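You operate a simulated robot arm through the tools that you are given. There is no shell and no other tool. Be economical: measure what you need, move in short steps, check, and stop when the job is done.

Carry out the task below with a simulated robot arm. There is one attempt and no reset: what you move stays moved.

Task
Take the beige bowl and put it on the grey plate.
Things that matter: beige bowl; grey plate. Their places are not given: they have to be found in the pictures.

Only the result counts: the job must be done as asked and must still hold three seconds after the hand-in. Knocking over, shifting, dropping, spilling or breaking anything else fails it.

Robot
A 6-joint arm with a two-finger parallel gripper, fixed in place. Base frame: the origin is at the foot of the arm, x ahead of it, y to its left, z up; the work surface is at about z = 0. Lengths are in mm, angles in degrees, forces in N, time in s.
With the tool pointing down near the work surface it reaches from about 140 to 580 mm from the base axis. Its first joint turns from -66.0 to 66.0 degrees. Payload 2.1 kg.
Tool frame: the origin (TCP) lies between the finger pads and is the grasp point; the fingertips stand 30 mm ahead of it; z points along the fingers, y is the line along which they close. The gripper opens to 94 mm. The fingers are 28 mm wide and 10 mm thick; the gripper's body (50 by 96 mm) begins 55 mm behind the TCP.
Orientation is told as [roll, pitch, yaw] about the base's x, y, z axes, in that order, counted from this pose: with the fingers straight down and closing along the base's y, the tool's x points along the base's -x, its y along +y and its z along -z.

Tools
- The arm moves only by the tool step_arm. Its argument "commands" is a list of rows, each a list of 2 entries, a list of its own where there are three numbers: the shift along the tool's x, y, z in mm, then the turn, a rotation vector about the tool's x, y, z in degrees. In form: [[[dx, dy, dz], [wx, wy, wz]], ...]. A call has 1 to 12 rows; each row shifts and turns the commanded pose from where the row before left it, along the tool's axes as they then stand. "claw" is the opening in per cent of the stroke, from 0 (shut) to 100 (fully open), set as the call begins (left out, the last holds). Rows are played at 5 a second. More than 50 mm and 8.6 degrees between two rows, or a gripper value outside its range, and nothing of the call is played. A pose out of reach is approached as far as the arm can. The call stops where the force on the tool passes 40 N (or 10 N more than at its start, if that is more) or the arm is blocked; 0.2 s more then pass. The fingers move at their own pace (about 72 mm/s each) and stop on an object; they squeeze with about 30 N. The grip force told is the motor's: it shows also when the fingers shut on nothing. Time passes only in rows, and 0.2 s behind the last, so rows that do not move let the fingers close. It gives the time, the measured TCP pose, the force on the tool (base axes), the opening and the grip force at its end, in the units of the frame above (readings bear some noise).
- Cameras (640 x 400 px; columns grow to the right, rows downward): "scene" is fixed at [44.7, -363.3, 484.8]; the picture's right is [0.87, -0.50, 0.00], its down [-0.28, -0.48, -0.83] and it looks along [0.42, 0.72, -0.56] (base axes); focal length 310 px, centre (320, 200). "wrist" rides on the gripper at [-37, 0, -58] in the tool frame; the picture's right is [0.00, -1.00, 0.00], its down [0.97, 0.00, -0.24] and it looks along [0.24, 0.00, 0.97] (tool axes); focal length 218 px, centre (320, 200).
- grab_frame(camera): a new picture of that camera. The clock stands still meanwhile.
- locate(camera, pixels): there is no depth. For up to 12 entries [column, row, z] of the newest picture of that camera ("zoom" is the newest enlarged one), the place [x, y] in the base frame at which the ray of that pixel passes the height z, good to about 2 mm. The clock stands still meanwhile.
- close_up(camera, box): a new picture of the part [left, top, right, bottom] of that camera's present view, enlarged. The clock stands still meanwhile.
- close_job(): hands the job in; it is judged then, once.

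Keep the steps short. Do not move on a guess: measure, check each grasp and each placing, and mend mistakes. In all there are 60 turns and 20 pictures (those below and enlarged ones count). Leave the gripper open and the arm clear of the work at the hand-in unless told otherwise, and finish with a single line.

The tools are called after "Call:" as name(argument=value, ...) on one line, values as JSON. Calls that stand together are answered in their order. step_arm: Moves the arm, as the interface text tells. Its arguments: {"type":"object","properties":{"commands":{"type":"array","items":{"type":"array"}},"claw":{"type":"number"}},"required":["commands"]} The other tools are called the same way: grab_frame (camera) takes a picture; locate (camera, pixels) gives the place at which the rays of pixels pass given heights; close_up (camera, box) takes an enlarged picture of a part of a camera's view; close_job () hands the job in.

At the start:

```text
t: 0.0
position: [358.9, -51.0, 266.5]
tool_rot: [0.0, 0.0, 0.0]
contact_force: [0.1, 0.0, -0.5]
grip_width: 94.2
gripper_force: 0.0
```

scene: 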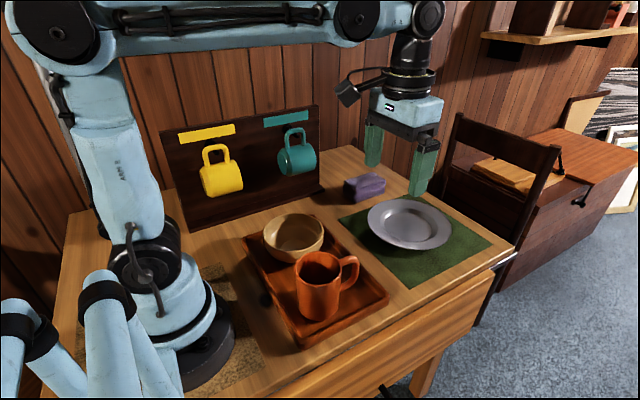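
wrist: 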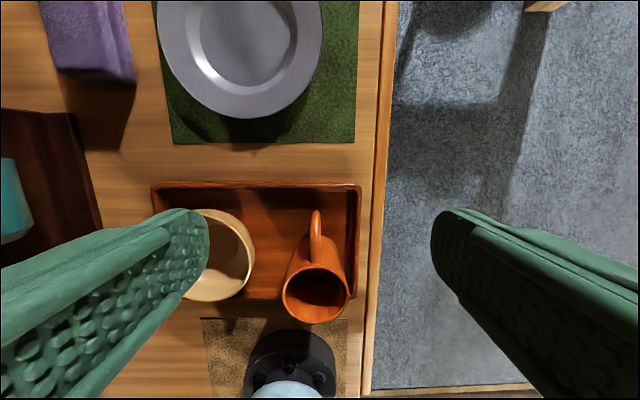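

The bowl is at about (294,238) in the scene view, inside the tray next to the orange mug. The plate is at about (408,222). I'll enlarge that area to measure it.

Call:
close_up(camera="scene", box=[230, 160, 470, 310])

Call:
locate(camera="wrist", pixels=[[255, 255, 50], [228, 212, 50], [215, 300, 50], [158, 30, 15], [322, 30, 15], [245, 118, 15], [283, 290, 90], [316, 323, 90], [316, 212, 70], [152, 187, 20], [360, 185, 20]])

```text
2.67 times, centred on (350, 235) of scene
```

zoom: 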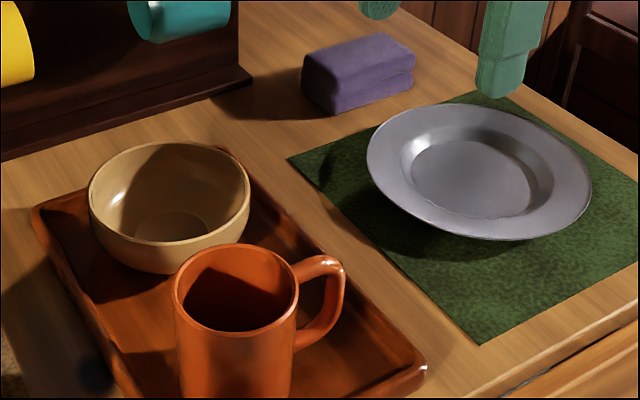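

```text
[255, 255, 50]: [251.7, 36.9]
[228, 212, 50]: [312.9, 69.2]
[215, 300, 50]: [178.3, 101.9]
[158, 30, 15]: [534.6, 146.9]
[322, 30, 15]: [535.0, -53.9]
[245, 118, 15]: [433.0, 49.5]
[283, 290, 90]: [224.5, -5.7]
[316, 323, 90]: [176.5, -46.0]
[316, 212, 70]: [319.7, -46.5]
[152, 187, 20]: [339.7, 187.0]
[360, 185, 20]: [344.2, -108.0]
```

Next I'll locate the bowl rim from the scene view at several trial heights, so I can match it against the wrist view.

Call:
locate(camera="zoom", pixels=[[88, 195, 60], [250, 188, 60], [172, 141, 60], [165, 246, 60], [88, 195, 45], [250, 188, 45], [172, 141, 45], [165, 246, 45], [367, 150, 25], [591, 190, 25], [455, 103, 25], [500, 240, 25]])

Call:
close_up(camera="wrist", box=[140, 170, 380, 320])

```text
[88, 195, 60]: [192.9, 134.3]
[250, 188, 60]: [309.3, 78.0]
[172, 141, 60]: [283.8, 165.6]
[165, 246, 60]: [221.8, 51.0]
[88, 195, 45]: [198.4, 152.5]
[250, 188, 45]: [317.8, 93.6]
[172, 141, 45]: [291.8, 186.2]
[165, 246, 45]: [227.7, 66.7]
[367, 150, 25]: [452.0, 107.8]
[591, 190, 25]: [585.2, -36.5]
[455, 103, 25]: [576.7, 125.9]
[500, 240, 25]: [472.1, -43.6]
```

```text
2.67 times, centred on (260, 245) of wrist
```

zoom: 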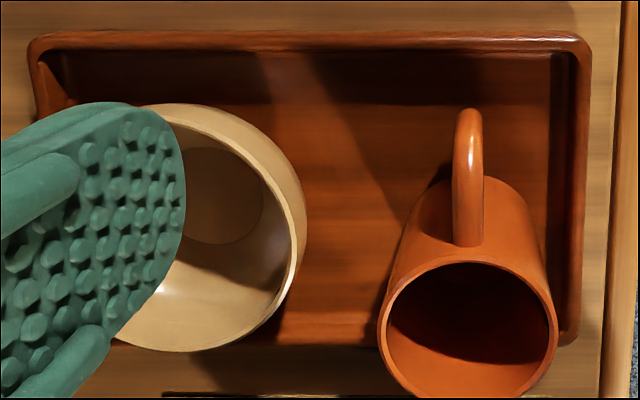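

The bowl looks to be near (252,106), with the rim about 60 high and a diameter of about 130. A finger hides part of it in the wrist view. Before moving above it, I'll check where the mug board stands.

Call:
locate(camera="scene", pixels=[[192, 232, 0], [323, 190, 0], [222, 197, 100], [222, 197, 140], [300, 175, 100], [315, 105, 200], [160, 130, 200], [345, 195, 0]])

Call:
step_arm(commands=[[[20, 30, 0], [0, 0, 0]], [[20, 30, 0], [0, 0, 0]], [[20, 30, 0], [0, 0, 0]], [[20, 30, 0], [0, 0, 0]], [[0, 0, 0], [0, 0, 0]]])

Call:
grab_frame(camera="wrist")

```text
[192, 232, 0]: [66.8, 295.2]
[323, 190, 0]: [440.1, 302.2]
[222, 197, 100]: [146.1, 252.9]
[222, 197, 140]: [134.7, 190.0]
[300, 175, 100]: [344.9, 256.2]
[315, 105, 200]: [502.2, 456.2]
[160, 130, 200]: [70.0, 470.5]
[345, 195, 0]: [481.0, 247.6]
```

```text
t: 1.2
position: [277.8, 67.9, 267.5]
tool_rot: [-0.1, 0.0, 0.0]
contact_force: [0.2, -0.4, 0.1]
grip_width: 93.9
gripper_force: 0.1
```

```text
15 pictures are left
```

wrist: 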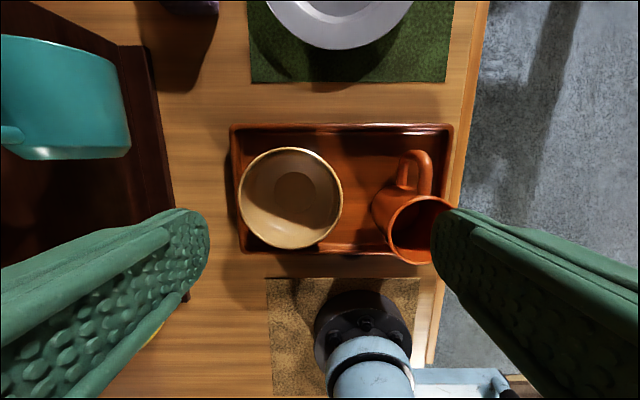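

The bowl is now in clear view, with its rim spanning columns 238 to 343 and rows 147 to 249. I'll measure it at several heights and compare with the scene fit.

Call:
locate(camera="wrist", pixels=[[238, 195, 60], [343, 195, 60], [292, 147, 60], [288, 249, 60], [238, 195, 50], [343, 195, 50], [292, 147, 50], [288, 249, 50], [370, 210, 95], [388, 250, 95], [232, 128, 20], [238, 250, 20]])

Call:
locate(camera="scene", pixels=[[263, 233, 60], [324, 230, 60], [294, 213, 60], [293, 252, 60], [263, 233, 55], [324, 230, 55], [294, 213, 55], [293, 252, 55]])

```text
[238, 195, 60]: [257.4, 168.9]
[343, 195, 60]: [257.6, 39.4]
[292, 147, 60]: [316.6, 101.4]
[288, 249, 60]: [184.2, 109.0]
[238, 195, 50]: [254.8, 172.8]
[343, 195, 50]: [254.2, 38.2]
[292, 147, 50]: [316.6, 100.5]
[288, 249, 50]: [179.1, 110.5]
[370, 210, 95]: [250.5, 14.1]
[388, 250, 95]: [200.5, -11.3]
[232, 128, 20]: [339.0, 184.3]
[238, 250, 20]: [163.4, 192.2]
```

```text
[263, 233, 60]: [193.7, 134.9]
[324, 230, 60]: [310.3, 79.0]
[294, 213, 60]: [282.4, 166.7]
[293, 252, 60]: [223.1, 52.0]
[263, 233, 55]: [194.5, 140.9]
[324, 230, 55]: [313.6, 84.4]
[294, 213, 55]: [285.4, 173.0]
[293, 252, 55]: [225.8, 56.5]
```

The two views agree: bowl centre is about (251,105), rim height about 61 and outer radius about 65. That is too wide to span, so I'll grip the rim on the near side (x≈189) with the fingers closing along x. The turn to yaw +90 is done up here first.

Call:
step_arm(commands=[[[0, 0, 0], [0, 0, -8.2]], [[0, 0, 0], [0, 0, -8.2]], [[0, 0, 0], [0, 0, -8.2]], [[0, 0, 0], [0, 0, -8.2]], [[0, 0, 0], [0, 0, -8.2]], [[0, 0, 0], [0, 0, -8.2]], [[0, 0, 0], [0, 0, -8.2]], [[0, 0, 0], [0, 0, -8.2]], [[0, 0, 0], [0, 0, -8.2]], [[0, 0, 0], [0, 0, -8.2]], [[0, 0, 0], [0, 0, -8]], [[0, 0, 0], [0, 0, 0]]], claw=50)

Call:
locate(camera="wrist", pixels=[[265, 15, 25], [414, 2, 25], [335, 50, 25], [130, 120, 110], [130, 155, 110], [238, 250, 20], [240, 220, 20]])

```text
t: 3.8
position: [279.4, 69.7, 266.0]
tool_rot: [0.0, 0.0, 90.1]
contact_force: [0.2, 0.5, 0.3]
grip_width: 46.9
gripper_force: 0.0
```

```text
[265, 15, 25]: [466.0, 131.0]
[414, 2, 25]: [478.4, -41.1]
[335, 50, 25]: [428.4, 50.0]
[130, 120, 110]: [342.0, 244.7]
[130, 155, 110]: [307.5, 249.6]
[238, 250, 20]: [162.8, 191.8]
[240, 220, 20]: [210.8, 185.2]
```

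Rotation is good. Next I'll move over the near rim (x≈187, y≈105) at z≈140 and tilt 12° so the fingers line up with the sloping wall.

Call:
step_arm(commands=[[[-9, 23, 0], [0, 0, 0]], [[-9, 23, 0], [0, 0, 0]], [[-9, 23, 20], [0, 0, 0]], [[-8, 23, 25], [0, 0, 0]], [[0, 0, 40], [0, 0, 0]], [[0, 0, 40], [0, 0, 0]], [[0, 0, 0], [6, 0, 0]], [[0, 0, 0], [6, 0, 0]], [[0, 0, 0], [0, 0, 0]]])

Call:
close_up(camera="scene", box=[200, 120, 440, 270])

Call:
grab_frame(camera="wrist")

```text
t: 5.8
position: [186.6, 104.4, 141.8]
tool_rot: [-12.2, 0.0, 90.0]
contact_force: [0.6, -1.0, 0.4]
grip_width: 47.1
gripper_force: 0.1
```

```text
2.67 times, centred on (320, 195) of scene
```

zoom: 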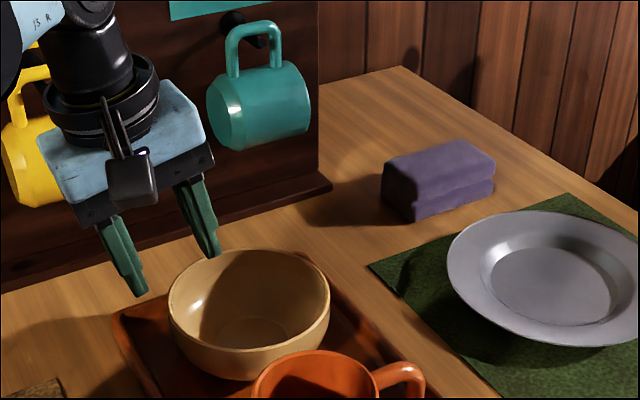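

```text
13 pictures are left
```

wrist: 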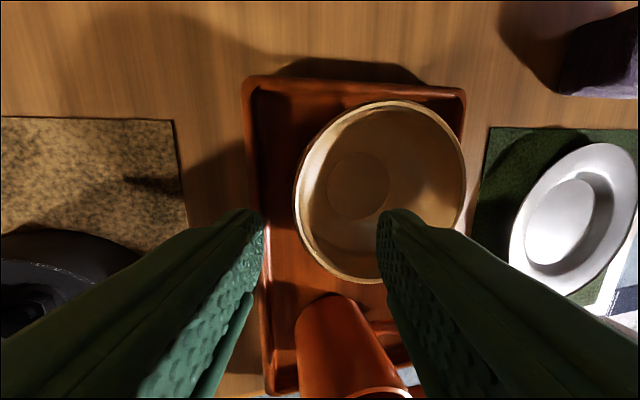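

The tilt points the right way. From this closer view I'll measure the rim again.

Call:
locate(camera="wrist", pixels=[[294, 195, 61], [466, 175, 61], [395, 100, 61], [365, 283, 61], [300, 195, 61], [300, 230, 61], [298, 160, 61], [245, 200, 20], [244, 100, 20], [265, 280, 20], [297, 310, 95], [345, 295, 95]])

```text
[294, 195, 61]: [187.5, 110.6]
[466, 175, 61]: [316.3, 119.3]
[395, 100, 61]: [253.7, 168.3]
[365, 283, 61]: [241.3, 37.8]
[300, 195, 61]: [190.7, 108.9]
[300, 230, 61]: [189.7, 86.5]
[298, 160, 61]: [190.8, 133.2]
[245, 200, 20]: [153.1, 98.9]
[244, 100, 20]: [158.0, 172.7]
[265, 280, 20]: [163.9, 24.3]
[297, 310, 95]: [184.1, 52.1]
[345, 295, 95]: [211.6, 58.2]
```

The rim's near edge is at x≈187.5 and the centre at about (251.5,104), which matches. I'll lower straight down to z≈68, astride the rim, with the outer tip staying above the tray lip.

Call:
step_arm(commands=[[[0, 3, 18], [0, 0, 0]], [[0, 3, 18], [0, 0, 0]], [[0, 4, 18], [0, 0, 0]], [[0, 4, 18], [0, 0, 0]], [[0, 0, 0], [0, 0, 0]]])

Call:
close_up(camera="scene", box=[220, 160, 380, 260])

Call:
grab_frame(camera="wrist")

```text
t: 7.0
position: [188.4, 104.4, 67.9]
tool_rot: [-12.0, 0.0, 90.0]
contact_force: [-0.5, 0.1, 0.1]
grip_width: 47.1
gripper_force: 0.0
```

```text
4.00 times, centred on (300, 210) of scene
```

zoom: 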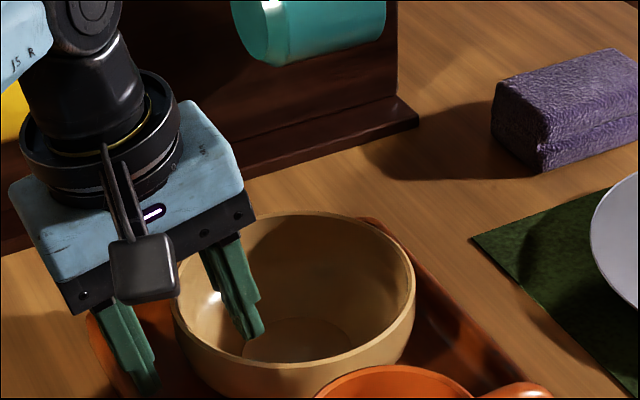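

```text
11 pictures are left
```

wrist: 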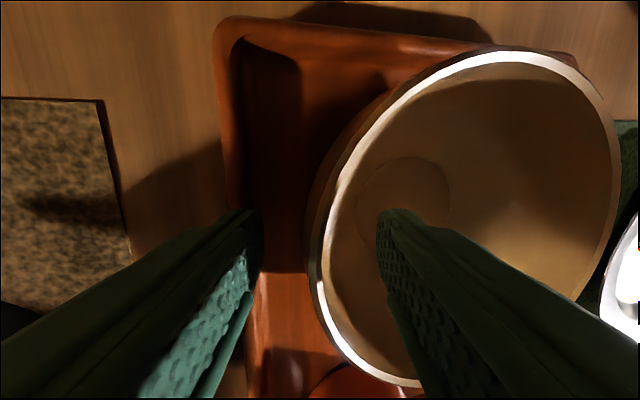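

The rim sits between the fingers and its leftmost point (row ~270) is level with the TCP. I'll close on it.

Call:
step_arm(commands=[[[0, 0, 0], [0, 0, 0]], [[0, 0, 0], [0, 0, 0]], [[0, 0, 0], [0, 0, 0]], [[0, 0, 0], [0, 0, 0]]], claw=0)

Call:
close_up(camera="scene", box=[220, 160, 380, 260])

```text
t: 8.0
position: [187.7, 104.8, 68.6]
tool_rot: [-12.0, 0.0, 90.0]
contact_force: [0.3, 0.7, 3.6]
grip_width: 17.3
gripper_force: 30.4
```

```text
4.00 times, centred on (300, 210) of scene
```

zoom: 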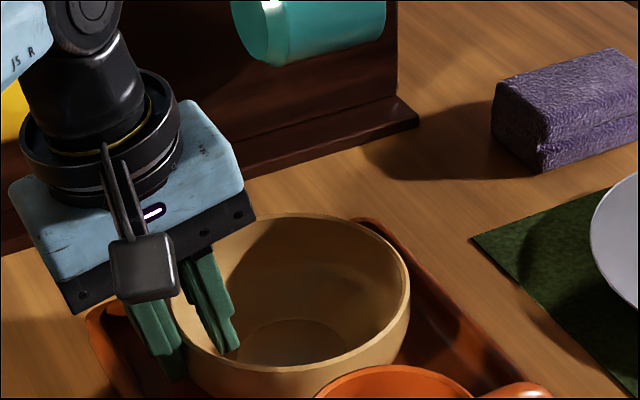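

It's holding something firm: opening 17 mm, 30 N. I'll lift it straight up by 45 mm and look.

Call:
step_arm(commands=[[[0, -2, -9.8], [0, 0, 0]], [[0, -2, -9.8], [0, 0, 0]], [[0, -2.6, -12], [0, 0, 0]], [[0, -2.6, -12], [0, 0, 0]], [[0, 0, 0], [0, 0, 0]]])

Call:
grab_frame(camera="scene")

```text
t: 9.2
position: [188.7, 105.8, 113.1]
tool_rot: [-12.1, -0.1, 90.0]
contact_force: [-0.1, 0.2, -2.2]
grip_width: 16.9
gripper_force: 30.1
```

```text
9 pictures are left
```

scene: 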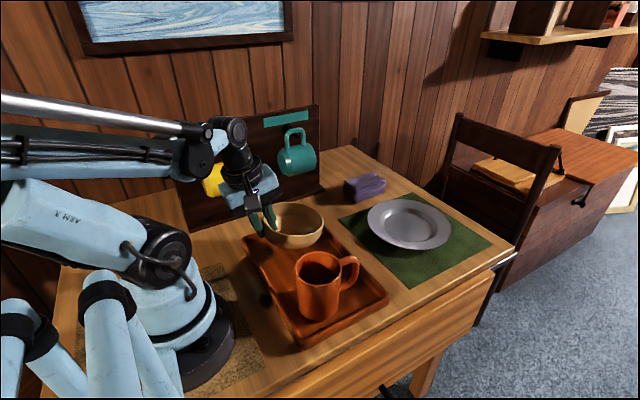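

The bowl is lifted, level and securely held. I'll raise it about 70 mm more and carry it part of the way towards the plate, then measure the plate again from there.

Call:
step_arm(commands=[[[0, -4.9, -22.8], [0, 0, 0]], [[0, -4.9, -22.8], [0, 0, 0]], [[0, -4.8, -22.8], [0, 0, 0]], [[8, -24.45, 5.2], [0, 0, 0]], [[8, -24.45, 5.2], [0, 0, 0]], [[8, -24.45, 5.2], [0, 0, 0]], [[8, -24.45, 5.2], [0, 0, 0]], [[8, -24.45, 5.2], [0, 0, 0]], [[8, -24.45, 5.2], [0, 0, 0]], [[8, -24.45, 5.2], [0, 0, 0]], [[8, -24.45, 5.2], [0, 0, 0]], [[0, 0, 0], [0, 0, 0]]])

Call:
grab_frame(camera="wrist")

Call:
close_up(camera="scene", box=[300, 130, 500, 255])

```text
t: 11.8
position: [385.0, 42.5, 182.8]
tool_rot: [-12.0, 0.0, 90.0]
contact_force: [-0.6, 0.3, -3.4]
grip_width: 16.6
gripper_force: 30.0
```

```text
8 pictures are left
```

wrist: 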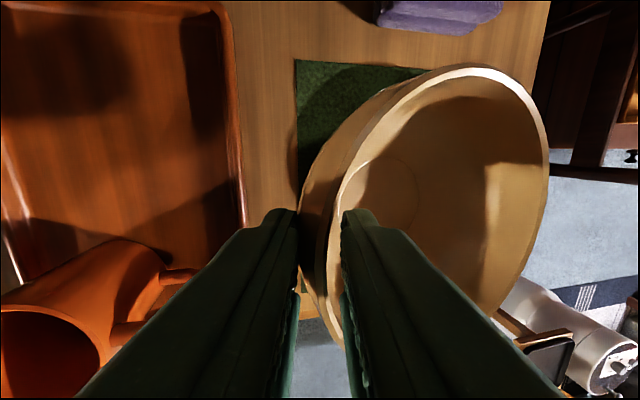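

```text
3.20 times, centred on (400, 192) of scene
```

zoom: 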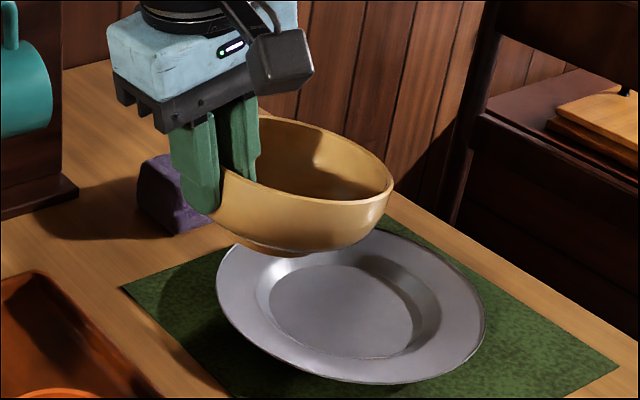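

Compared with before the lift, the far rim has sagged about 11° relative to the fingers, because the wall slopes more than I assumed. I'll turn the tool 11° more about its x axis to level the bowl, and measure the plate in this zoom.

Call:
locate(camera="zoom", pixels=[[216, 272, 25], [486, 320, 25], [380, 384, 25], [268, 305, 5], [413, 328, 5], [340, 264, 5], [360, 358, 5], [216, 272, 30], [486, 320, 30], [380, 384, 30], [122, 287, 0], [620, 362, 0]])

Call:
step_arm(commands=[[[0, 0, 0], [3.7, 0, 0]], [[0, 0, 0], [3.7, 0, 0]], [[0, 0, 0], [3.6, 0, 0]], [[0, 0, 0], [0, 0, 0]]])

Call:
close_up(camera="scene", box=[300, 130, 500, 255])

```text
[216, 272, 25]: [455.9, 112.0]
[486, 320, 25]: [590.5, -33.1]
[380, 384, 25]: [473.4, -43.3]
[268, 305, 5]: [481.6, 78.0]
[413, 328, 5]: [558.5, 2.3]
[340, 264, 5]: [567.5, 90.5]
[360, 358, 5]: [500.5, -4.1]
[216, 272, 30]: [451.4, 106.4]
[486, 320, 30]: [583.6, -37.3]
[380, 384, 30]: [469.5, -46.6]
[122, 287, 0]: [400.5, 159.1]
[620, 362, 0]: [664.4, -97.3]
```

```text
t: 12.8
position: [386.0, 40.9, 182.1]
tool_rot: [-23.1, 0.1, 90.0]
contact_force: [0.5, 0.5, -3.0]
grip_width: 16.7
gripper_force: 29.9
```

```text
3.20 times, centred on (400, 192) of scene
```

zoom: 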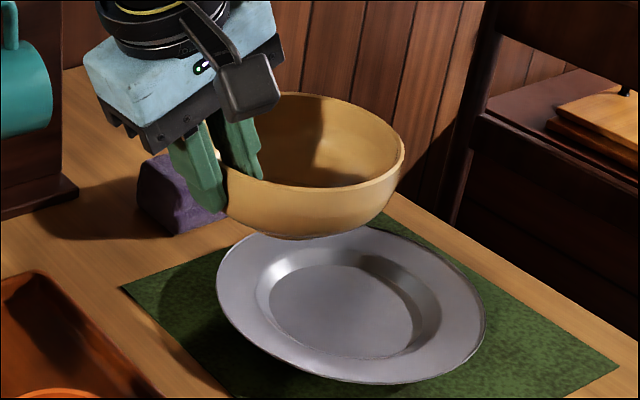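

The bowl looks level now. I'll verify by locating rim points at the expected rim height.

Call:
locate(camera="zoom", pixels=[[404, 152, 175], [300, 92, 175], [330, 187, 175], [265, 183, 175], [230, 180, 175], [390, 175, 175], [380, 120, 175], [350, 104, 175], [404, 152, 165], [300, 92, 165], [330, 187, 165]])

Call:
grab_frame(camera="wrist")

```text
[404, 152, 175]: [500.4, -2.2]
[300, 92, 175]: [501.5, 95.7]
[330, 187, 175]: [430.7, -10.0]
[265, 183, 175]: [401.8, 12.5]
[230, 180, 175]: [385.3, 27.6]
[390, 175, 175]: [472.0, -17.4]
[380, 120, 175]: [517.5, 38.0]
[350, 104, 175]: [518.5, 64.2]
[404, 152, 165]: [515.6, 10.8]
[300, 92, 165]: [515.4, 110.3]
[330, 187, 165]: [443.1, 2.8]
```

```text
5 pictures are left
```

wrist: 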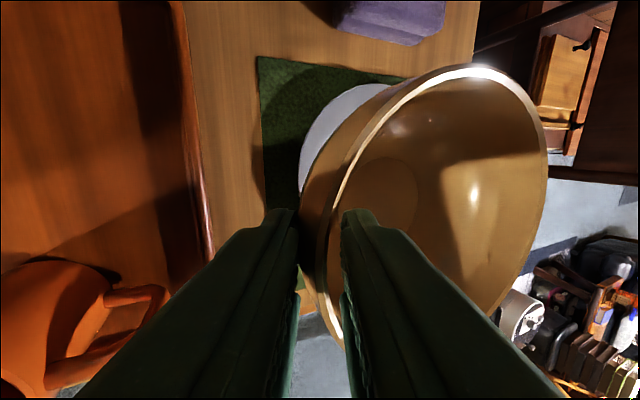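

Call:
locate(camera="wrist", pixels=[[548, 175, 175], [480, 65, 175], [548, 175, 170], [480, 65, 170], [548, 175, 180], [480, 65, 180], [420, 85, 175], [498, 315, 175]])

```text
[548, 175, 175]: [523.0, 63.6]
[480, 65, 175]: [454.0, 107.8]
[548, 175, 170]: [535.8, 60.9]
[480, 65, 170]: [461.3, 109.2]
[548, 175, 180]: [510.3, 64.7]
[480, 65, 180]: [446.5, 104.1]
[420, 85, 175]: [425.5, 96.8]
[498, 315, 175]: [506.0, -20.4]
```

Bowl centre is about (453,42) and level to within 2–3°. Plate centre is about (524,41), with a well radius of about 52 that the bowl's base fits. I'll move 71 mm ahead, then lower by 90 mm.

Call:
step_arm(commands=[[[0, -16.4, 6.9], [0, 0, 0]], [[0, -16.4, 6.9], [0, 0, 0]], [[0, -16.3, 6.9], [0, 0, 0]], [[0, -16.3, 7], [0, 0, 0]], [[0, 7.8, 18.4], [0, 0, 0]], [[0, 7.8, 18.4], [0, 0, 0]], [[0, 7.8, 18.4], [0, 0, 0]], [[0, 7.8, 18.4], [0, 0, 0]], [[0, 3.9, 9.2], [0, 0, 0]], [[0, 0, 0], [0, 0, 0]]])

Call:
close_up(camera="scene", box=[320, 150, 480, 250])

```text
t: 15.0
position: [458.3, 39.8, 91.6]
tool_rot: [-23.0, 0.0, 89.9]
contact_force: [-0.5, -0.4, -2.6]
grip_width: 16.8
gripper_force: 29.9
```

```text
4.00 times, centred on (400, 200) of scene
```

zoom: 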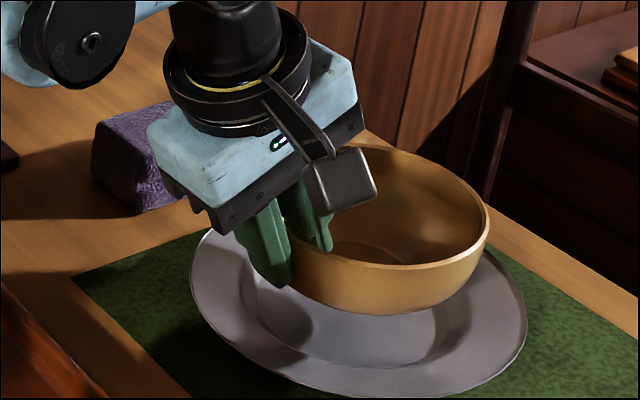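

It lines up over the well. I'll lower it gently and watch the force.

Call:
step_arm(commands=[[[0, 1.56, 3.68], [0, 0, 0]], [[0, 1.56, 3.68], [0, 0, 0]], [[0, 1.56, 3.68], [0, 0, 0]], [[0, 1.56, 3.68], [0, 0, 0]], [[0, 0, 0], [0, 0, 0]]])

Call:
step_arm(commands=[[[0, 0.8, 1.84], [0, 0, 0]], [[0, 0.8, 1.84], [0, 0, 0]], [[0, 0, 0], [0, 0, 0]]])

```text
t: 16.2
position: [458.0, 40.6, 75.9]
tool_rot: [-22.9, 0.1, 90.0]
contact_force: [-0.3, 0.1, -1.7]
grip_width: 16.6
gripper_force: 30.3
```

```text
t: 17.0
position: [457.9, 39.4, 73.7]
tool_rot: [-23.0, 0.0, 90.0]
contact_force: [0.1, 0.4, -1.9]
grip_width: 16.6
gripper_force: 29.9
```

No contact yet: the force is still just the bowl's weight, and z is about 73. I'll continue in 2 mm steps.

Call:
step_arm(commands=[[[0, 0.8, 1.84], [0, 0, 0]], [[0, 0.8, 1.84], [0, 0, 0]], [[0, 0, 0], [0, 0, 0]]])

Call:
close_up(camera="scene", box=[320, 150, 480, 250])

```text
t: 17.8
position: [459.0, 39.1, 68.5]
tool_rot: [-23.0, -0.1, 90.0]
contact_force: [-0.7, -0.4, -2.5]
grip_width: 16.7
gripper_force: 29.5
```

```text
4.00 times, centred on (400, 200) of scene
```

zoom: 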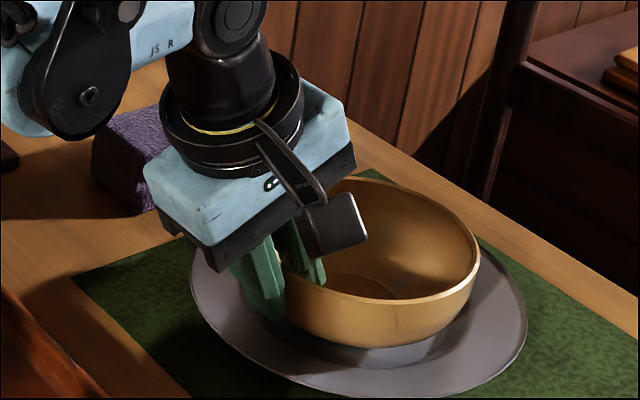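

Call:
step_arm(commands=[[[0, 0.6, 1.38], [0, 0, 0]], [[0, 0.6, 1.38], [0, 0, 0]], [[0, 0, 0], [0, 0, 0]]])

Call:
step_arm(commands=[[[0, 0.6, 1.38], [0, 0, 0]], [[0, 0, 0], [0, 0, 0]]])

```text
t: 18.6
position: [458.1, 40.8, 65.0]
tool_rot: [-23.1, 0.0, 90.0]
contact_force: [-3.8, -0.2, 12.5]
grip_width: 16.6
gripper_force: 29.6
```

```text
t: 19.2
position: [457.3, 39.7, 63.8]
tool_rot: [-23.0, 0.0, 90.1]
contact_force: [-8.8, -0.6, 21.6]
grip_width: 16.4
gripper_force: 29.6
```

It has made contact (12 N, then 21 N). I'll ease up about 2 mm and look before releasing.

Call:
step_arm(commands=[[[0, -0.7, -1.7], [0, 0, 0]], [[0, 0, 0], [0, 0, 0]]])

Call:
close_up(camera="scene", box=[350, 180, 460, 250])

```text
t: 19.8
position: [458.0, 40.3, 65.1]
tool_rot: [-23.0, 0.0, 90.0]
contact_force: [-0.2, 0.9, -1.4]
grip_width: 16.7
gripper_force: 30.0
```

```text
5.71 times, centred on (405, 215) of scene
```

zoom: 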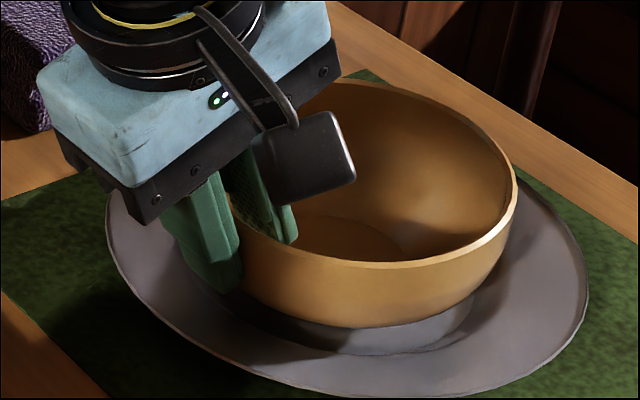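

The bowl is on the plate, well within the well. I'll open only slightly, to about 26 mm, so the outer finger doesn't touch the plate rim, and then check.

Call:
step_arm(commands=[[[0, 0, 0], [0, 0, 0]], [[0, 0, 0], [0, 0, 0]]], claw=28)

```text
t: 20.4
position: [457.9, 40.5, 66.0]
tool_rot: [-23.0, -0.1, 90.0]
contact_force: [-0.7, -0.1, 0.5]
grip_width: 26.4
gripper_force: 0.1
```

Released, with no force on the tool. I'll withdraw straight back along the finger direction, then go up.

Call:
step_arm(commands=[[[0, 0, -8], [0, 0, 0]], [[0, 0, -8], [0, 0, 0]], [[0, 0, -10], [0, 0, 0]], [[0, 0, -15], [0, 0, 0]], [[0, 0, -25], [0, 0, 0]], [[0, 0, -35], [0, 0, 0]], [[0, 0, -35], [0, 0, 0]], [[0, 0, 0], [0, 0, 0]]])

Call:
close_up(camera="scene", box=[240, 130, 480, 280])

```text
t: 22.2
position: [403.6, 41.2, 190.1]
tool_rot: [-23.0, 0.0, 90.0]
contact_force: [-0.3, -0.5, 0.0]
grip_width: 26.5
gripper_force: 0.1
```

```text
2.67 times, centred on (360, 205) of scene
```

zoom: 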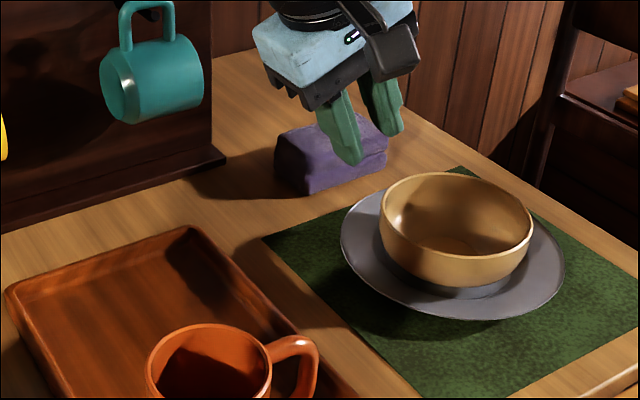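

The bowl sits level in the plate's well. The plate's edges are unchanged (columns 368 to 452), and the mug and tray are undisturbed. I'll open the gripper and raise the arm clear.

Call:
step_arm(commands=[[[0, 0, -30], [0, 0, 0]], [[0, 0, -30], [0, 0, 0]], [[0, 0, 0], [0, 0, 0]], [[0, 0, 0], [0, 0, 0]]], claw=100)

```text
t: 23.2
position: [381.0, 42.2, 247.6]
tool_rot: [-23.0, 0.0, 90.1]
contact_force: [-0.7, 0.3, -0.3]
grip_width: 93.9
gripper_force: 0.1
```

Call:
close_job()

```text
The job is handed in.
```

The beige bowl is sitting level on the grey plate, nothing else looked moved in the last picture, and the job was handed in with the gripper open and the arm clear.
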